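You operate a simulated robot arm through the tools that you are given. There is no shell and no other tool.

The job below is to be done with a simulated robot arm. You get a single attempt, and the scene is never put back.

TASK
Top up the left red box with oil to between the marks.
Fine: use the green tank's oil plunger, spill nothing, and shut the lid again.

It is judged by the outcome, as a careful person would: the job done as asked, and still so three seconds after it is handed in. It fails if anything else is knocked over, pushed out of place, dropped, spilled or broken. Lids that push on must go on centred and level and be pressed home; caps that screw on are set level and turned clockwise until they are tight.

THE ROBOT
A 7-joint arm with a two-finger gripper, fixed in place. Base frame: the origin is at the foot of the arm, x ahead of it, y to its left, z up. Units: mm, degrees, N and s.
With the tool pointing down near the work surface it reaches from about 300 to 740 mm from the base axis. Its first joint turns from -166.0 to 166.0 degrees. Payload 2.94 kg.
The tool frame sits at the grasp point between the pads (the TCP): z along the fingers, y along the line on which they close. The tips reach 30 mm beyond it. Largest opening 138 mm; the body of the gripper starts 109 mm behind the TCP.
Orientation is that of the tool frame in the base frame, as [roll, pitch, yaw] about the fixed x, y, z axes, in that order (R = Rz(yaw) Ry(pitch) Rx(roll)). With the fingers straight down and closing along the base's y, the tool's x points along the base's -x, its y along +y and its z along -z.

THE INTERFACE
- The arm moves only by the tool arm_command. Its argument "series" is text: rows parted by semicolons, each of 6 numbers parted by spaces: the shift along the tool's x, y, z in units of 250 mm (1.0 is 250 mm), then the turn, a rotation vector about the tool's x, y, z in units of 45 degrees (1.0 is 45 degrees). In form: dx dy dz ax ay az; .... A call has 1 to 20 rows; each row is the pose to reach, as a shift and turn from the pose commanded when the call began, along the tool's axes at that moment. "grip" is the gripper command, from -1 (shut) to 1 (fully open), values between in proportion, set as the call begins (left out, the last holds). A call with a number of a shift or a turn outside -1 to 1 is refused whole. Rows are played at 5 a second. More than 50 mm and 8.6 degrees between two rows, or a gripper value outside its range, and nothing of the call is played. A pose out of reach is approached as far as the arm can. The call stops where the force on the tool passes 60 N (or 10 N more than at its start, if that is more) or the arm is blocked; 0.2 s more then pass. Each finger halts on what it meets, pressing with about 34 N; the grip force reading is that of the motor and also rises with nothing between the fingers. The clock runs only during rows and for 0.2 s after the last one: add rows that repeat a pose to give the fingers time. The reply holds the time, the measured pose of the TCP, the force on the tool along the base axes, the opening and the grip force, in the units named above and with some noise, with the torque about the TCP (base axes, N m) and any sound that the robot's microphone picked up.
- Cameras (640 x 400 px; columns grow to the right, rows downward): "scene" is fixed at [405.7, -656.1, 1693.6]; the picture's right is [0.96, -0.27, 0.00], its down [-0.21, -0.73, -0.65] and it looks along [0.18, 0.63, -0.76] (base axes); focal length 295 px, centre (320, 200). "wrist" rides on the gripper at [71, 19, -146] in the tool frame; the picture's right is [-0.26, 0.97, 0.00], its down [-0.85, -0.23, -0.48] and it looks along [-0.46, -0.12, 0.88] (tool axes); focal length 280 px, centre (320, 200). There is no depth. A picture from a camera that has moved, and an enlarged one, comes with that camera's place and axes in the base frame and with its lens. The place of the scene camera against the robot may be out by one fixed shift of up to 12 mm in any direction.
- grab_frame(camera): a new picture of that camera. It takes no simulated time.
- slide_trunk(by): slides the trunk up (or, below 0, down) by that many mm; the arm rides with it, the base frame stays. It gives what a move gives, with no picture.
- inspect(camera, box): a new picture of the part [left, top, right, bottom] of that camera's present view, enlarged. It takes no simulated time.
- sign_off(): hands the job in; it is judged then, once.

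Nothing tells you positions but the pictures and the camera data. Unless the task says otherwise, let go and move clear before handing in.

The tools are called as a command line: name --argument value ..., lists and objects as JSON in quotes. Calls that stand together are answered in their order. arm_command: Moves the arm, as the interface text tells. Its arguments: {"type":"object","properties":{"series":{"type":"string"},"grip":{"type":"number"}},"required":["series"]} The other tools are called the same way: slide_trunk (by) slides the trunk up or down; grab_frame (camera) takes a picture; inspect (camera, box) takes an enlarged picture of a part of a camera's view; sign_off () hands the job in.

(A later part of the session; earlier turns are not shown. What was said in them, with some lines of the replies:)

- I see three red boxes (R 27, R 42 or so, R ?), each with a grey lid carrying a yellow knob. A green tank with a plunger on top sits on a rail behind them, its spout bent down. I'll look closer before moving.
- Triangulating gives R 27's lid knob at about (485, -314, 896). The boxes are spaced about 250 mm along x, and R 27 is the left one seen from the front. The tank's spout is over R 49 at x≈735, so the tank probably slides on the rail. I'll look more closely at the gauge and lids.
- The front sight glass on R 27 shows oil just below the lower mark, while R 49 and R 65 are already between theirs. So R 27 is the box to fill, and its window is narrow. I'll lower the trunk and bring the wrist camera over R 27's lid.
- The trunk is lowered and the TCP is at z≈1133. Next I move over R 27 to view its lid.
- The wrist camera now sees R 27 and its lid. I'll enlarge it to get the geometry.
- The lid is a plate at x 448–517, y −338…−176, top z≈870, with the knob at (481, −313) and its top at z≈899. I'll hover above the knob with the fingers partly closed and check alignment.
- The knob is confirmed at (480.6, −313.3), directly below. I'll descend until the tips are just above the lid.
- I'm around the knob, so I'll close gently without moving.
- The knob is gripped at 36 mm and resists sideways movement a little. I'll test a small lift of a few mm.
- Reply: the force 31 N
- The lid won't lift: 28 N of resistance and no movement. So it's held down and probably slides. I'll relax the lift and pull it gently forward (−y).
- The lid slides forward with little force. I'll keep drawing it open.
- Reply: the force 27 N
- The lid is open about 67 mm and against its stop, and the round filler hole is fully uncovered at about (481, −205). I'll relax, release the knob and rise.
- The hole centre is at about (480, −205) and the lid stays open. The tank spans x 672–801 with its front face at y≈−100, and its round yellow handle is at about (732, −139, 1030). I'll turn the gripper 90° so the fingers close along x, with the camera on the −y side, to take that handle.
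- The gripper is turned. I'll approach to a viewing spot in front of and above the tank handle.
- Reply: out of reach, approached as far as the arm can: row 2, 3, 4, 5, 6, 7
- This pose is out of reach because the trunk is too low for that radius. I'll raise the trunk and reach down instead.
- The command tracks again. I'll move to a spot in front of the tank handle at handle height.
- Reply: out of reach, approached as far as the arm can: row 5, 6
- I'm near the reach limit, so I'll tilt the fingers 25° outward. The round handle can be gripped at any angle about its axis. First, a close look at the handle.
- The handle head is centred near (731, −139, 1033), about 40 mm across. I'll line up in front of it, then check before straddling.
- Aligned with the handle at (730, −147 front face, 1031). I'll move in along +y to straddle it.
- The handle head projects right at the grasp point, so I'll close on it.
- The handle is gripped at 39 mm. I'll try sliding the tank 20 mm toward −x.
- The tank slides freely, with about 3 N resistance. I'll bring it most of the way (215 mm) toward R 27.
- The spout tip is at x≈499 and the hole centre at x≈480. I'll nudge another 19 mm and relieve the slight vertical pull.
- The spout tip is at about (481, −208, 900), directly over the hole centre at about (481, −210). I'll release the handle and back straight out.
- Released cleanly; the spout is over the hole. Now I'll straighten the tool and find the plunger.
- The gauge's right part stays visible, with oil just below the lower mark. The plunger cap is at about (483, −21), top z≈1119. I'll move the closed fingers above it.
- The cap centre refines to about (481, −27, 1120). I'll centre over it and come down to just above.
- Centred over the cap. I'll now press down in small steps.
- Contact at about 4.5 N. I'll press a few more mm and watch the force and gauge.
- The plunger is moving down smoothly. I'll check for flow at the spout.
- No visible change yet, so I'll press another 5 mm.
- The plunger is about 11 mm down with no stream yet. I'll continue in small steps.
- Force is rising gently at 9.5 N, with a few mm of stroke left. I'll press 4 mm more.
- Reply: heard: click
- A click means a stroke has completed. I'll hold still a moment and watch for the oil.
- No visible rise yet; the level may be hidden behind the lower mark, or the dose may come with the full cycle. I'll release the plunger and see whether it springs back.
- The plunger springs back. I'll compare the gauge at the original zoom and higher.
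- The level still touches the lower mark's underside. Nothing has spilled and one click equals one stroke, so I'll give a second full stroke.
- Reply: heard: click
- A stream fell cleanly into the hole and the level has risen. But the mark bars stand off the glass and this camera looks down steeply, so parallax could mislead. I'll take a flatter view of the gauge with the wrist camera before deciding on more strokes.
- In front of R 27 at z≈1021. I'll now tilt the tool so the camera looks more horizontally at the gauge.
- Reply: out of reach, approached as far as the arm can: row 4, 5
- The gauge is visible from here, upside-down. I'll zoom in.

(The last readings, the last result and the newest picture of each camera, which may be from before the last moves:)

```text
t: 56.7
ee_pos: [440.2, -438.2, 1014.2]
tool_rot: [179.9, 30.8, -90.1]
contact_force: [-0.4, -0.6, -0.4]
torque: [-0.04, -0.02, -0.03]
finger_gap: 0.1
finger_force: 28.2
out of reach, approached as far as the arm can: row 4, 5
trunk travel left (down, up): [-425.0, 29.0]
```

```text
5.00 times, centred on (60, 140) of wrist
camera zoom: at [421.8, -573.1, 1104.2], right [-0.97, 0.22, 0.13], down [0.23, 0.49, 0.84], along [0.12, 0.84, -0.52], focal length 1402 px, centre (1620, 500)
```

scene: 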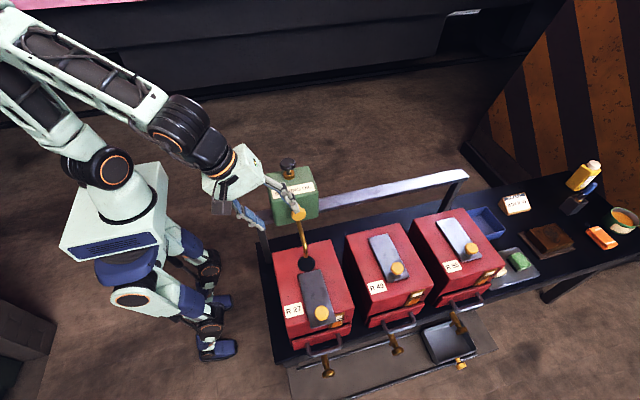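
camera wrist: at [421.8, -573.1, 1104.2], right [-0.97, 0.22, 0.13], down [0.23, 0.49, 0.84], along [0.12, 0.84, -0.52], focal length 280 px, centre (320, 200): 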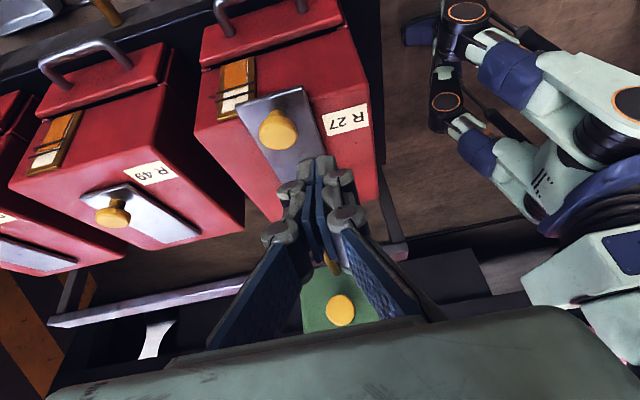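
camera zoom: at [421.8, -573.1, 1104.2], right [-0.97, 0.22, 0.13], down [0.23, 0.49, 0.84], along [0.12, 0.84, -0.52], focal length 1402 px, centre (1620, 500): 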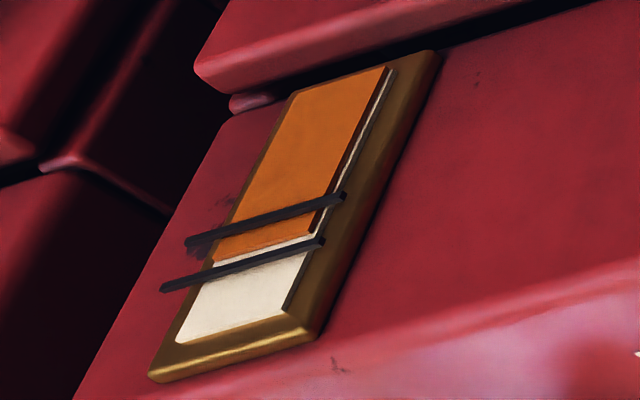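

From here the level appears about 0.2 of the gap above the lower mark, against 0.47 in the steeper scene view. Parallax-corrected, it sits almost exactly on the lower mark. I'll take an even flatter look to confirm before adding more.

arm_command --series "0.05 0 0.05 0 0 0; 0.1 0 0.1 0 0 0; 0.15 0 0.16 0 0 0; 0.196 0 0.209 0 0 0; 0.196 0 0.209 0 0 0"

grab_frame --camera "wrist"

```text
t: 57.9
ee_pos: [433.7, -448.5, 948.3]
tool_rot: [180.0, 30.5, -90.0]
contact_force: [0.3, -0.6, -0.6]
torque: [0.04, 0.01, 0.02]
finger_gap: 0.0
finger_force: 28.5
out of reach, approached as far as the arm can: row 2, 3, 4, 5
trunk travel left (down, up): [-425.0, 29.0]
```

```text
taken
camera wrist: at [417.3, -583.1, 1037.7], right [-0.97, 0.23, 0.13], down [0.23, 0.49, 0.84], along [0.12, 0.84, -0.52], focal length 280 px, centre (320, 200)
```

wrist: 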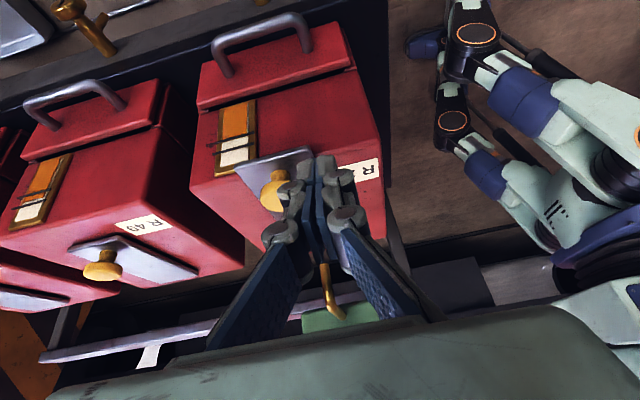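

inspect --camera "wrist" --box '[205, 90, 269, 180]'

inspect --camera "wrist" --box '[220, 120, 260, 160]'

inspect --camera "wrist" --box '[5, 150, 75, 240]'

```text
4.44 times, centred on (237, 135) of wrist
camera zoom: at [417.3, -583.1, 1037.7], right [-0.97, 0.23, 0.13], down [0.23, 0.49, 0.84], along [0.12, 0.84, -0.52], focal length 1246 px, centre (689, 489)
```

zoom: 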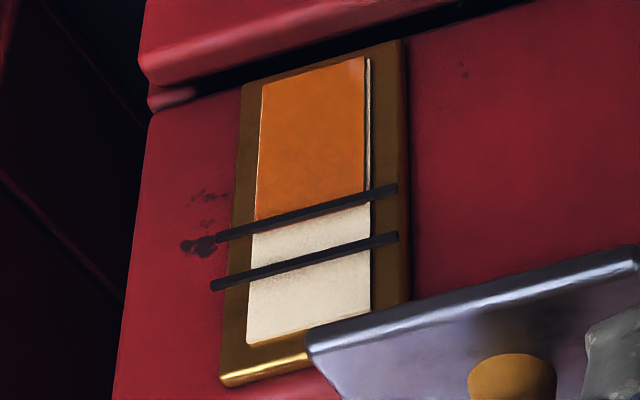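

```text
10.00 times, centred on (240, 140) of wrist
camera zoom: at [417.3, -583.1, 1037.7], right [-0.97, 0.23, 0.13], down [0.23, 0.49, 0.84], along [0.12, 0.84, -0.52], focal length 2804 px, centre (1120, 800)
```

zoom: 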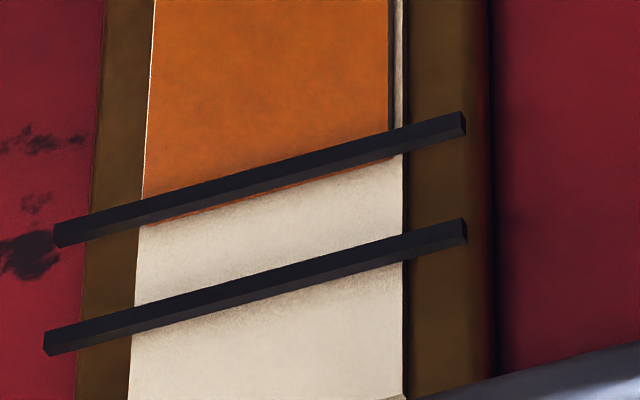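

```text
4.44 times, centred on (40, 195) of wrist
camera zoom: at [417.3, -583.1, 1037.7], right [-0.97, 0.23, 0.13], down [0.23, 0.49, 0.84], along [0.12, 0.84, -0.52], focal length 1246 px, centre (1564, 222)
```

zoom: 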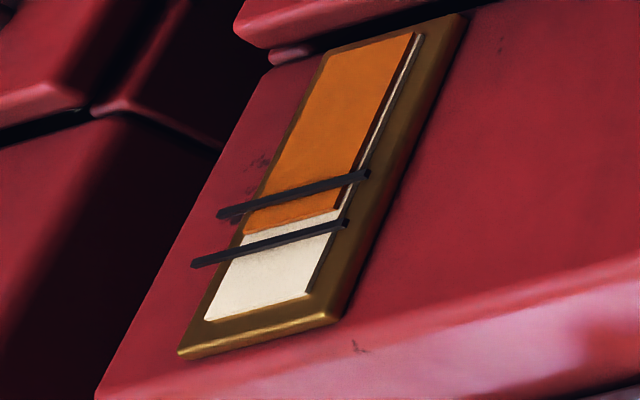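

True level is right about at the lower mark, and each stroke adds roughly 0.3 of the gap. I'll go back to the plunger and add another stroke.

arm_command --series "-0.04 0 -0.07 0 0.17 0; -0.08 0 -0.14 0 0.34 0; -0.12 0 -0.21 0 0.51 0; -0.165 0 -0.274 0 0.678 0; -0.165 0 -0.274 0 0.678 0"

arm_command --series "0 -0.03 -0.14 0 0 0; 0 -0.06 -0.28 0 0 0; 0 -0.09 -0.42 0 0 0; -0.05 -0.12 -0.56 0 0 0; -0.15 -0.15 -0.7 0 0 0; -0.3 -0.17 -0.76 0 0 0; -0.45 -0.18 -0.78 0 0 0; -0.6 -0.18 -0.78 0 0 0; -0.7 -0.18 -0.78 0 0 0; -0.7 -0.18 -0.78 0 0 0"

```text
t: 59.1
ee_pos: [435.9, -448.8, 1028.7]
tool_rot: [179.9, 0.0, -90.1]
contact_force: [-0.6, -0.1, 0.0]
torque: [0.01, 0.02, 0.0]
finger_gap: 0.1
finger_force: 28.5
trunk travel left (down, up): [-425.0, 29.0]
```

```text
t: 61.3
ee_pos: [480.4, -274.4, 1221.5]
tool_rot: [-180.0, 0.2, -90.0]
contact_force: [0.2, -0.1, -0.4]
torque: [0.0, 0.04, 0.01]
finger_gap: 0.0
finger_force: 28.8
trunk travel left (down, up): [-425.0, 29.0]
```

Heading back over the plunger cap.

arm_command --series "-0.14 0 0 0 0 0; -0.28 0 0 0 0 0; -0.42 0 0 0 0 0; -0.56 0 0 0 0 0; -0.7 0 0 0 0 0; -0.85 0 0 0 0 0; -0.99 0 0 0 0 0; -0.99 0 0.12 0 0 0; -0.99 0 0.24 0 0 0; -0.99 0 0.24 0 0 0"

inspect --camera "scene" --box '[266, 135, 330, 185]'

inspect --camera "wrist" --box '[240, 60, 400, 200]'

```text
t: 63.5
ee_pos: [478.8, -26.4, 1163.4]
tool_rot: [180.0, 0.2, -89.9]
contact_force: [-0.5, 0.5, 0.5]
torque: [0.01, -0.03, -0.01]
finger_gap: 0.0
finger_force: 28.5
trunk travel left (down, up): [-425.0, 29.0]
```

```text
8.00 times, centred on (298, 160) of scene
camera zoom: at [405.7, -656.1, 1693.6], right [0.96, -0.27, 0.0], down [-0.21, -0.73, -0.65], along [0.18, 0.63, -0.76], focal length 2362 px, centre (496, 520)
```

zoom: 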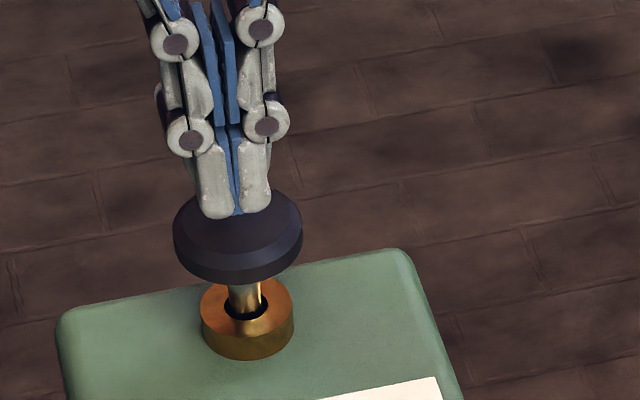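

```text
2.86 times, centred on (320, 130) of wrist
camera zoom: at [460.7, -97.6, 1309.6], right [-0.97, 0.26, 0.0], down [0.23, 0.85, 0.48], along [0.13, 0.46, -0.88], focal length 801 px, centre (320, 400)
```

zoom: 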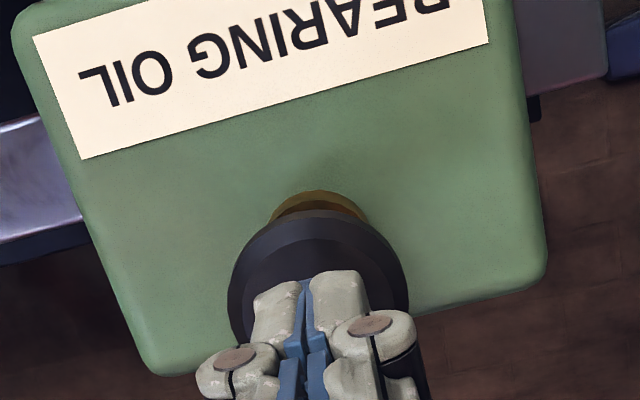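

Aligned as before. I'll give one full stroke, watch, then release.

arm_command --series "0 0 0.04 0 0 0; 0 0 0.065 0 0 0; 0 0 0.085 0 0 0; 0 0 0.105 0 0 0; 0 0 0.12 0 0 0; 0 0 0.135 0 0 0; 0 0 0.14 0 0 0"

inspect --camera "scene" --box '[286, 240, 334, 275]'

arm_command --series "0 0 0 0 0 0; 0 0 0 0 0 0; 0 0 -0.03 0 0 0; 0 0 -0.06 0 0 0; 0 0 -0.09 0 0 0; 0 0 -0.14 0 0 0; 0 0 -0.14 0 0 0; 0 0 -0.14 0 0 0"

inspect --camera "scene" --box '[336, 314, 348, 326]'

inspect --camera "scene" --box '[286, 240, 334, 275]'

```text
t: 65.1
ee_pos: [478.7, -26.7, 1131.3]
tool_rot: [-179.9, 0.1, -90.1]
contact_force: [-3.0, 1.2, 10.4]
torque: [-0.01, 0.05, -0.03]
finger_gap: 5.8
finger_force: 27.9
trunk travel left (down, up): [-425.0, 29.0]
heard: click
```

```text
11.43 times, centred on (310, 258) of scene
camera zoom: at [405.7, -656.1, 1693.6], right [0.96, -0.27, 0.0], down [-0.21, -0.73, -0.65], along [0.18, 0.63, -0.76], focal length 3375 px, centre (434, -457)
```

zoom: 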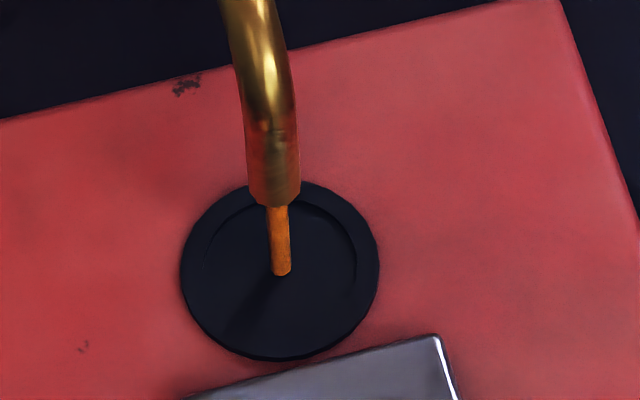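

```text
t: 66.9
ee_pos: [479.7, -27.3, 1165.0]
tool_rot: [-180.0, 0.1, -90.0]
contact_force: [0.2, 0.3, 0.2]
torque: [0.03, 0.02, -0.01]
finger_gap: 0.0
finger_force: 28.2
trunk travel left (down, up): [-425.0, 29.0]
```

```text
16.00 times, centred on (342, 320) of scene
camera zoom: at [405.7, -656.1, 1693.6], right [0.96, -0.27, 0.0], down [-0.21, -0.73, -0.65], along [0.18, 0.63, -0.76], focal length 4724 px, centre (-32, -1720)
```

zoom: 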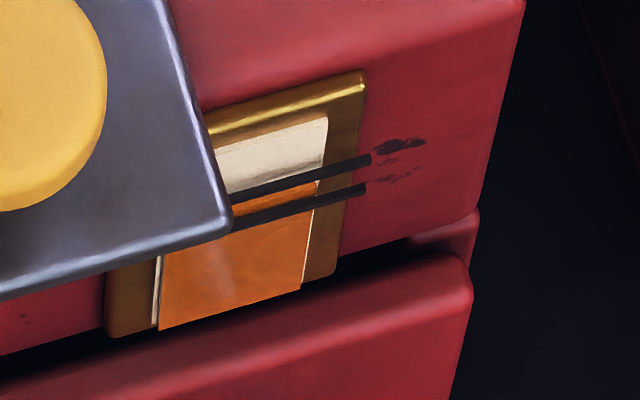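

```text
11.43 times, centred on (310, 258) of scene
camera zoom: at [405.7, -656.1, 1693.6], right [0.96, -0.27, 0.0], down [-0.21, -0.73, -0.65], along [0.18, 0.63, -0.76], focal length 3375 px, centre (434, -457)
```

zoom: 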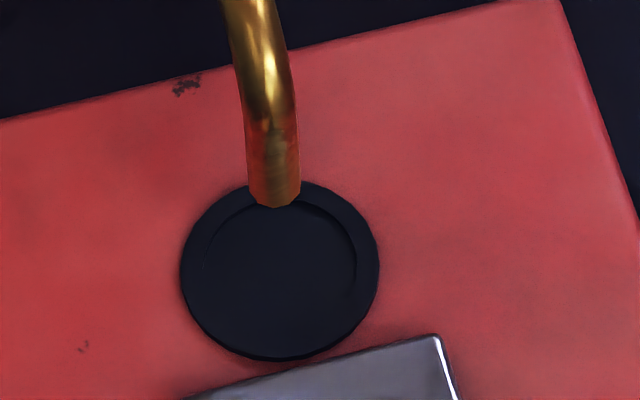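

The stream went cleanly into the hole, and in the scene view the level now reaches the upper bar. Correcting for parallax, that should be about 0.4 of the true gap. I'll verify with the flatter wrist view.

arm_command --series "0 0 -0.12 0 0 0; 0 0 -0.24 0 0 0; 0.14 0 -0.24 0 0 0; 0.28 0 -0.24 0 0 0; 0.42 0.01 -0.24 0 0 0; 0.56 0.03 -0.24 0 0 0; 0.7 0.05 -0.24 0 0 0; 0.85 0.07 -0.24 0 0 0; 1.0 0.09 -0.24 0 0 0; 1.0 0.09 -0.24 0 0 0"

arm_command --series "0.15 0.02 0 0 0 0; 0.3 0.04 0 0 0 0; 0.45 0.06 0.05 0 0 0; 0.6 0.08 0.15 0 0 0; 0.7 0.09 0.25 0 0 0; 0.7 0.09 0.4 0 0 0; 0.7 0.09 0.55 0 0 0; 0.7 0.09 0.7 0 0 0; 0.7 0.09 0.8 0 0 0; 0.7 0.09 0.8 0 0 0"

arm_command --series "0 0 0 0 -0.17 0; 0 0 0 0 -0.34 0; 0 0 0 0 -0.51 0; 0 0 0 0 -0.66 0; 0 0 0 0 -0.66 0"

grab_frame --camera "wrist"

```text
t: 69.1
ee_pos: [456.6, -277.3, 1224.1]
tool_rot: [-180.0, 0.1, -89.8]
contact_force: [0.2, 0.2, 0.4]
torque: [-0.01, 0.0, 0.01]
finger_gap: 0.2
finger_force: 28.0
trunk travel left (down, up): [-425.0, 29.0]
```

```text
t: 71.3
ee_pos: [435.3, -451.8, 1023.0]
tool_rot: [-180.0, 0.1, -89.9]
contact_force: [-0.1, -0.1, -0.7]
torque: [0.0, -0.01, 0.01]
finger_gap: 0.0
finger_force: 28.7
trunk travel left (down, up): [-425.0, 29.0]
```

```text
t: 72.5
ee_pos: [433.9, -449.8, 1024.0]
tool_rot: [-180.0, 29.9, -89.9]
contact_force: [0.7, -0.4, 0.5]
torque: [0.0, -0.02, -0.01]
finger_gap: 0.1
finger_force: 28.3
out of reach, approached as far as the arm can: row 4
trunk travel left (down, up): [-425.0, 29.0]
```

```text
taken
camera wrist: at [415.7, -583.1, 1114.8], right [-0.97, 0.23, 0.13], down [0.23, 0.5, 0.84], along [0.12, 0.84, -0.53], focal length 280 px, centre (320, 200)
```

wrist: 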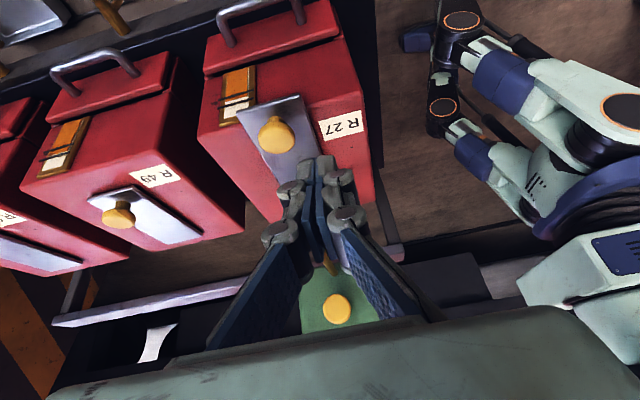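

I'll lower straight down as before for the flattest view.

arm_command --series "0.04 0 0.066 0 0 0; 0.08 0 0.13 0 0 0; 0.115 0 0.2 0 0 0; 0.15 0 0.26 0 0 0; 0.15 0 0.26 0 0 0"

inspect --camera "wrist" --box '[205, 90, 269, 180]'

inspect --camera "wrist" --box '[220, 120, 260, 160]'

inspect --camera "wrist" --box '[5, 150, 75, 240]'

```text
t: 73.7
ee_pos: [433.6, -451.7, 948.2]
tool_rot: [179.9, 29.8, -90.0]
contact_force: [-0.4, 0.0, -0.9]
torque: [0.0, 0.04, 0.02]
finger_gap: 0.1
finger_force: 28.3
trunk travel left (down, up): [-425.0, 29.0]
```

```text
4.44 times, centred on (237, 135) of wrist
camera zoom: at [415.5, -585.2, 1039.7], right [-0.97, 0.23, 0.13], down [0.23, 0.5, 0.83], along [0.12, 0.84, -0.54], focal length 1246 px, centre (689, 489)
```

zoom: 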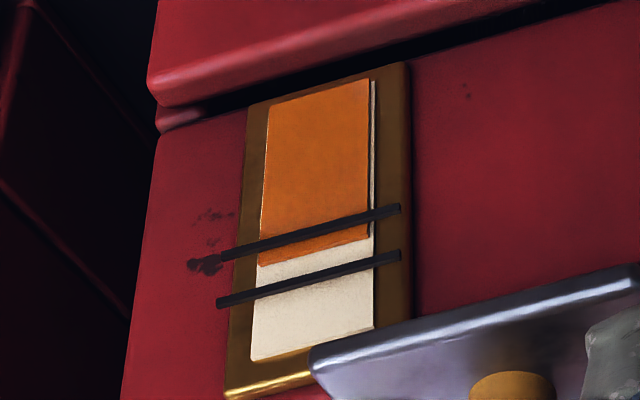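

```text
10.00 times, centred on (240, 140) of wrist
camera zoom: at [415.5, -585.2, 1039.7], right [-0.97, 0.23, 0.13], down [0.23, 0.5, 0.83], along [0.12, 0.84, -0.54], focal length 2804 px, centre (1120, 800)
```

zoom: 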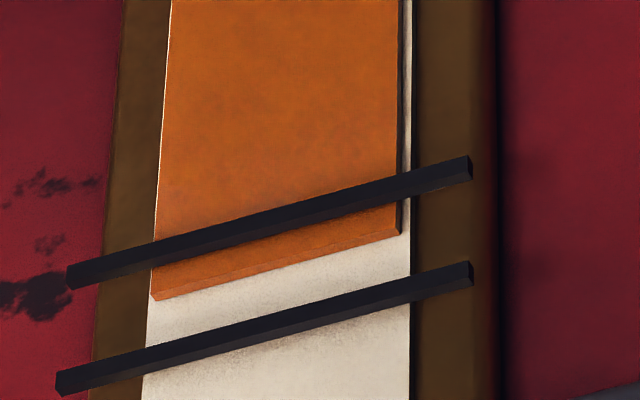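

```text
4.44 times, centred on (40, 195) of wrist
camera zoom: at [415.5, -585.2, 1039.7], right [-0.97, 0.23, 0.13], down [0.23, 0.5, 0.83], along [0.12, 0.84, -0.54], focal length 1246 px, centre (1564, 222)
```

zoom: 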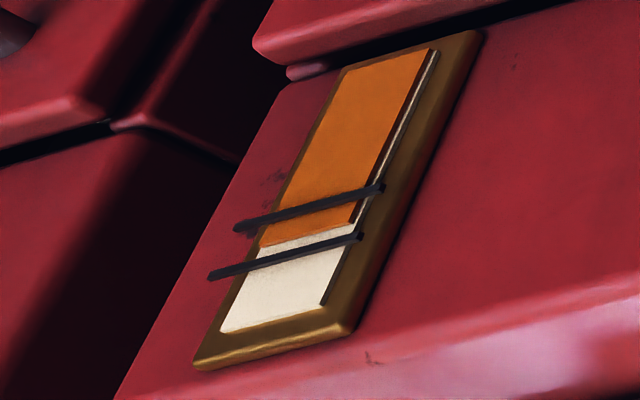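

The level now sits about 0.45 of the gap above the lower mark as seen, and about 0.31 after parallax correction. That is clearly between the marks, so no more oil. Next I untilt, open the fingers and go to the lid knob at about (481, −381).

arm_command --series "-0.04 0 -0.07 0 0.17 0; -0.08 0 -0.14 0 0.34 0; -0.12 0 -0.21 0 0.51 0; -0.16 0 -0.277 0 0.662 0; -0.16 0 -0.277 0 0.662 0" --grip 0.1

arm_command --series "-0.1 -0.09 0 0 0 0; -0.2 -0.15 0 0 0 0; -0.28 -0.188 0 0 0 0; -0.28 -0.188 0 0 0 0"

grab_frame --camera "wrist"

```text
t: 74.9
ee_pos: [435.1, -449.9, 1027.3]
tool_rot: [-180.0, -0.2, -90.0]
contact_force: [0.2, -0.2, 0.4]
torque: [0.0, -0.02, -0.02]
finger_gap: 76.2
finger_force: 0.0
trunk travel left (down, up): [-425.0, 29.0]
```

```text
t: 75.9
ee_pos: [483.2, -381.6, 1027.1]
tool_rot: [-180.0, 0.0, -90.0]
contact_force: [0.7, -0.3, -0.3]
torque: [0.02, 0.01, -0.01]
finger_gap: 75.9
finger_force: 0.1
trunk travel left (down, up): [-425.0, 29.0]
```

```text
taken
camera wrist: at [465.5, -451.6, 1173.0], right [-0.96, 0.26, 0.0], down [0.23, 0.85, 0.48], along [0.12, 0.46, -0.88], focal length 280 px, centre (320, 200)
```

wrist: 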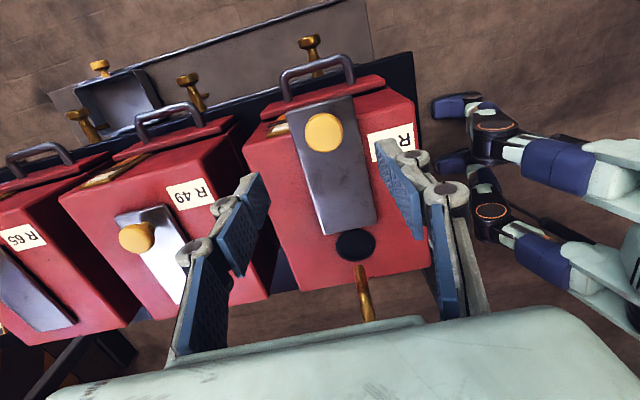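

The knob is confirmed at about (480, −380). I'll descend around it and close.

arm_command --series "-0.004 0.008 0.1 0 0 0; -0.004 0.008 0.22 0 0 0; -0.004 0.008 0.34 0 0 0; -0.004 0.008 0.43 0 0 0; -0.004 0.008 0.476 0 0 0; -0.004 0.008 0.476 0 0 0"

grab_frame --camera "wrist"

arm_command --series "0 0 0 0 0 0; 0 0 0 0 0 0; 0 0 0 0 0 0; 0 0 0 0 0 0" --grip -1

grab_frame --camera "wrist"

```text
t: 77.3
ee_pos: [479.4, -379.7, 909.0]
tool_rot: [-180.0, 0.0, -90.1]
contact_force: [-0.2, 0.3, 0.4]
torque: [0.02, 0.02, 0.0]
finger_gap: 76.1
finger_force: 0.0
trunk travel left (down, up): [-425.0, 29.0]
```

```text
taken
camera wrist: at [461.3, -450.7, 1055.1], right [-0.97, 0.26, 0.0], down [0.23, 0.85, 0.48], along [0.12, 0.46, -0.88], focal length 280 px, centre (320, 200)
```

wrist: 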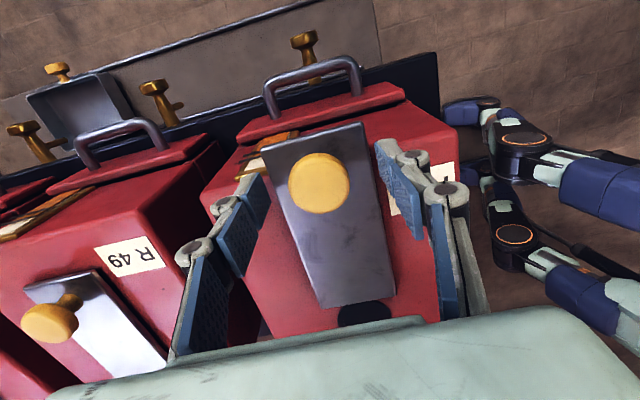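

```text
t: 78.3
ee_pos: [479.9, -380.2, 909.3]
tool_rot: [-180.0, 0.0, -90.0]
contact_force: [3.1, -1.1, -0.6]
torque: [-0.03, -0.07, -0.01]
finger_gap: 36.4
finger_force: 45.2
trunk travel left (down, up): [-425.0, 29.0]
```

```text
taken
camera wrist: at [461.8, -450.6, 1055.3], right [-0.97, 0.26, 0.0], down [0.23, 0.85, 0.48], along [0.12, 0.46, -0.88], focal length 280 px, centre (320, 200)
```

wrist: 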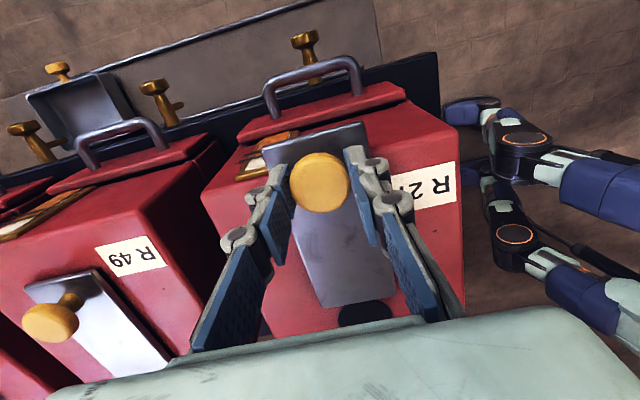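

The knob is gripped. I'll slide the lid back (+y).

arm_command --series "-0.05 0 0 0 0 0; -0.1 0 0 0 0 0; -0.15 0 0 0 0 0; -0.2 0 0 0 0 0; -0.24 0 0 0 0 0; -0.256 0 0 0 0 0; -0.256 0 0 0 0 0"

grab_frame --camera "wrist"

inspect --camera "scene" --box '[240, 210, 400, 340]'

```text
t: 79.9
ee_pos: [480.2, -316.1, 908.6]
tool_rot: [-179.9, -0.1, -90.0]
contact_force: [-5.5, -1.6, 2.6]
torque: [-0.06, 0.12, 0.04]
finger_gap: 36.3
finger_force: 45.2
trunk travel left (down, up): [-425.0, 29.0]
```

```text
taken
camera wrist: at [461.9, -386.7, 1055.3], right [-0.96, 0.26, 0.0], down [0.23, 0.85, 0.48], along [0.12, 0.46, -0.88], focal length 280 px, centre (320, 200)
```

wrist: 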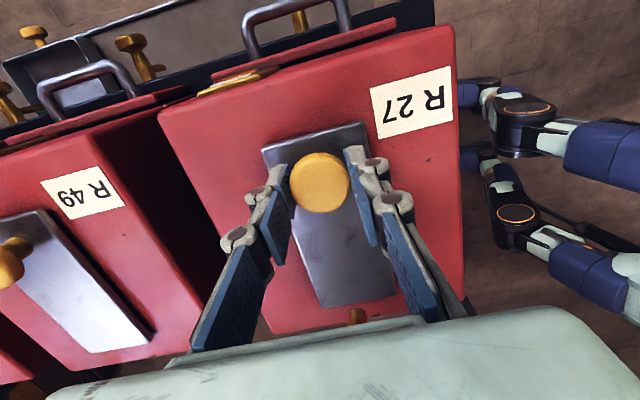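

```text
3.08 times, centred on (320, 275) of scene
camera zoom: at [405.7, -656.1, 1693.6], right [0.96, -0.27, 0.0], down [-0.21, -0.73, -0.65], along [0.18, 0.63, -0.76], focal length 908 px, centre (320, -31)
```

zoom: 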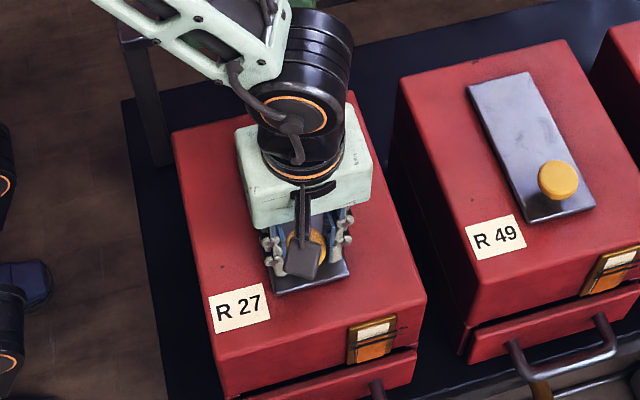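

The lid is nearly home. I'll push gently the last few mm to feel the stop.

arm_command --series "-0.006 0 0 0 0 0; -0.012 0 0 0 0 0; -0.02 0 0 0 0 0; -0.02 0 0 0 0 0"

```text
t: 80.9
ee_pos: [480.8, -313.6, 909.8]
tool_rot: [-179.9, -0.2, -90.2]
contact_force: [-5.0, -22.6, -0.4]
torque: [-0.8, 0.08, -0.06]
finger_gap: 36.2
finger_force: 45.2
trunk travel left (down, up): [-425.0, 29.0]
```

The stop is felt at y≈−313.6, the original closed position. I'll release and rise clear.

arm_command --series "0.01 0 0 0 0 0; 0.01 0 0 0 0 0; 0.01 0 0 0 0 0; 0.01 0 0 0 0 0" --grip 0.1

arm_command --series "0.01 0 -0.1 0 0 0; 0.01 0 -0.22 0 0 0; 0.05 0 -0.36 0 0 0; 0.1 0.06 -0.5 0 0 0; 0.15 0.15 -0.65 0 0 0; 0.2 0.25 -0.8 0 0 0; 0.2 0.35 -0.9 0 0 0; 0.2 0.5 -0.9 0 0 0; 0.2 0.5 -0.9 0 0 0"

grab_frame --camera "wrist"

grab_frame --camera "scene"

inspect --camera "scene" --box '[260, 210, 380, 340]'

inspect --camera "scene" --box '[310, 300, 374, 340]'

```text
t: 81.9
ee_pos: [481.7, -313.1, 910.2]
tool_rot: [-180.0, 0.0, -89.9]
contact_force: [0.4, 1.2, 1.4]
torque: [0.01, 0.02, 0.03]
finger_gap: 76.1
finger_force: 0.0
trunk travel left (down, up): [-425.0, 29.0]
```

```text
t: 83.9
ee_pos: [355.4, -362.8, 1132.7]
tool_rot: [-180.0, -0.1, -90.0]
contact_force: [0.2, -0.3, 1.0]
torque: [0.0, 0.0, 0.0]
finger_gap: 75.9
finger_force: 0.2
trunk travel left (down, up): [-425.0, 29.0]
```

```text
taken
camera wrist: at [336.5, -433.2, 1279.3], right [-0.97, 0.26, 0.0], down [0.23, 0.85, 0.48], along [0.12, 0.46, -0.88], focal length 280 px, centre (320, 200)
```

wrist: 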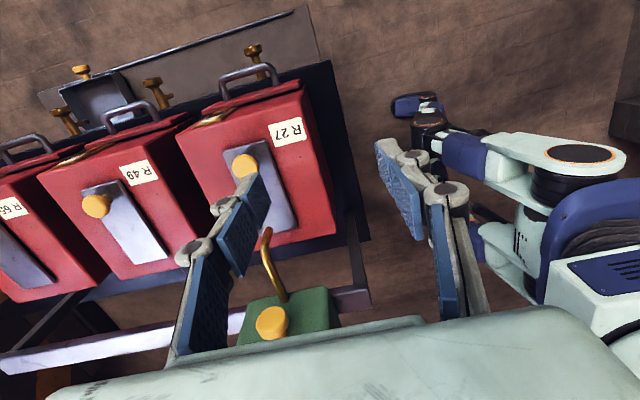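

```text
taken
```

scene: 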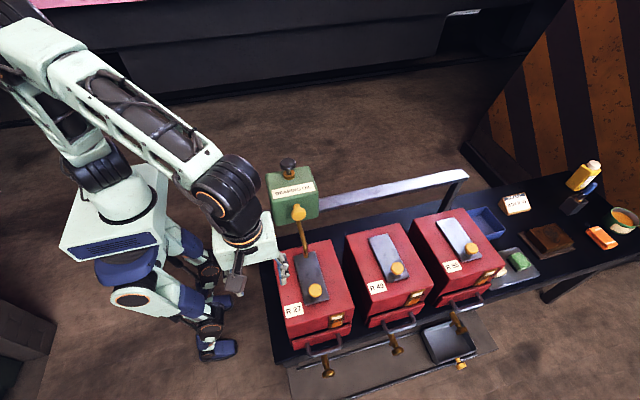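

```text
3.08 times, centred on (320, 275) of scene
camera zoom: at [405.7, -656.1, 1693.6], right [0.96, -0.27, 0.0], down [-0.21, -0.73, -0.65], along [0.18, 0.63, -0.76], focal length 908 px, centre (320, -31)
```

zoom: 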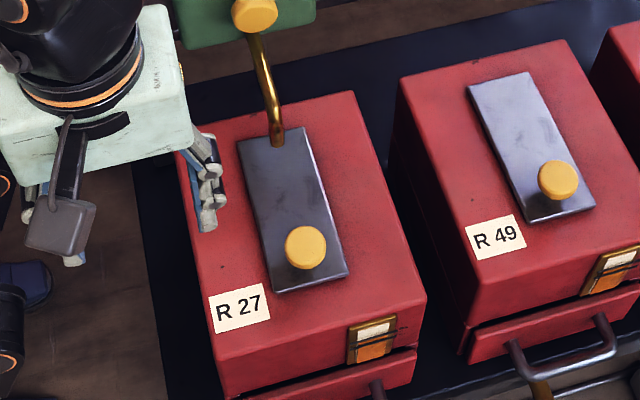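

```text
10.00 times, centred on (342, 320) of scene
camera zoom: at [405.7, -656.1, 1693.6], right [0.96, -0.27, 0.0], down [-0.21, -0.73, -0.65], along [0.18, 0.63, -0.76], focal length 2953 px, centre (100, -1000)
```

zoom: 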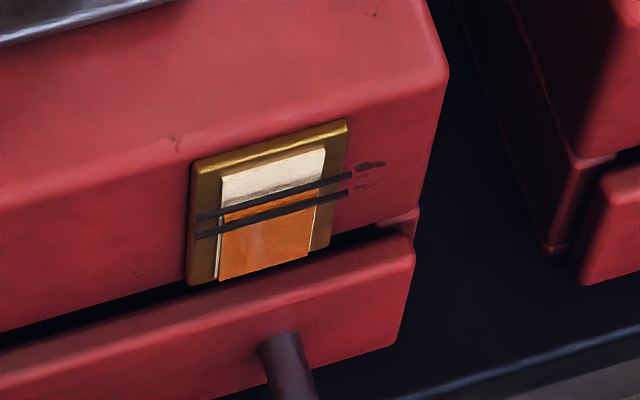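

R 27's lid is fully shut at its original position and the level is between the marks, matching how R 49 reads. There is no oil on the box top, the other boxes are undisturbed, and the arm is clear. I'm handing in.

sign_off

```text
The job is handed in.
```

I topped up the left red box (R 27) with the green tank's plunger, and its oil is now between the marks. I then shut its lid again and handed the job in.

- **Level:** It took three plunger strokes. The oil sits about a third of the way up from the lower mark, corrected for the camera angle because the mark bars stand off the glass.
- **Spillage:** I saw none. The streams I caught on camera fell cleanly into the filler hole, and the box top is clean.
- **Lid:** I slid it back against its stop, in the same position as at the start.
- **Tank:** It began over R 49, so I slid it along the rail to R 27 and left it there. You didn't ask for it to be returned.
- **Job card:** The card on the bench says "BOX R 49". I followed your instruction for the left box. R 27 was also the only one that needed oil; R 49 and R 65 already looked between their marks.
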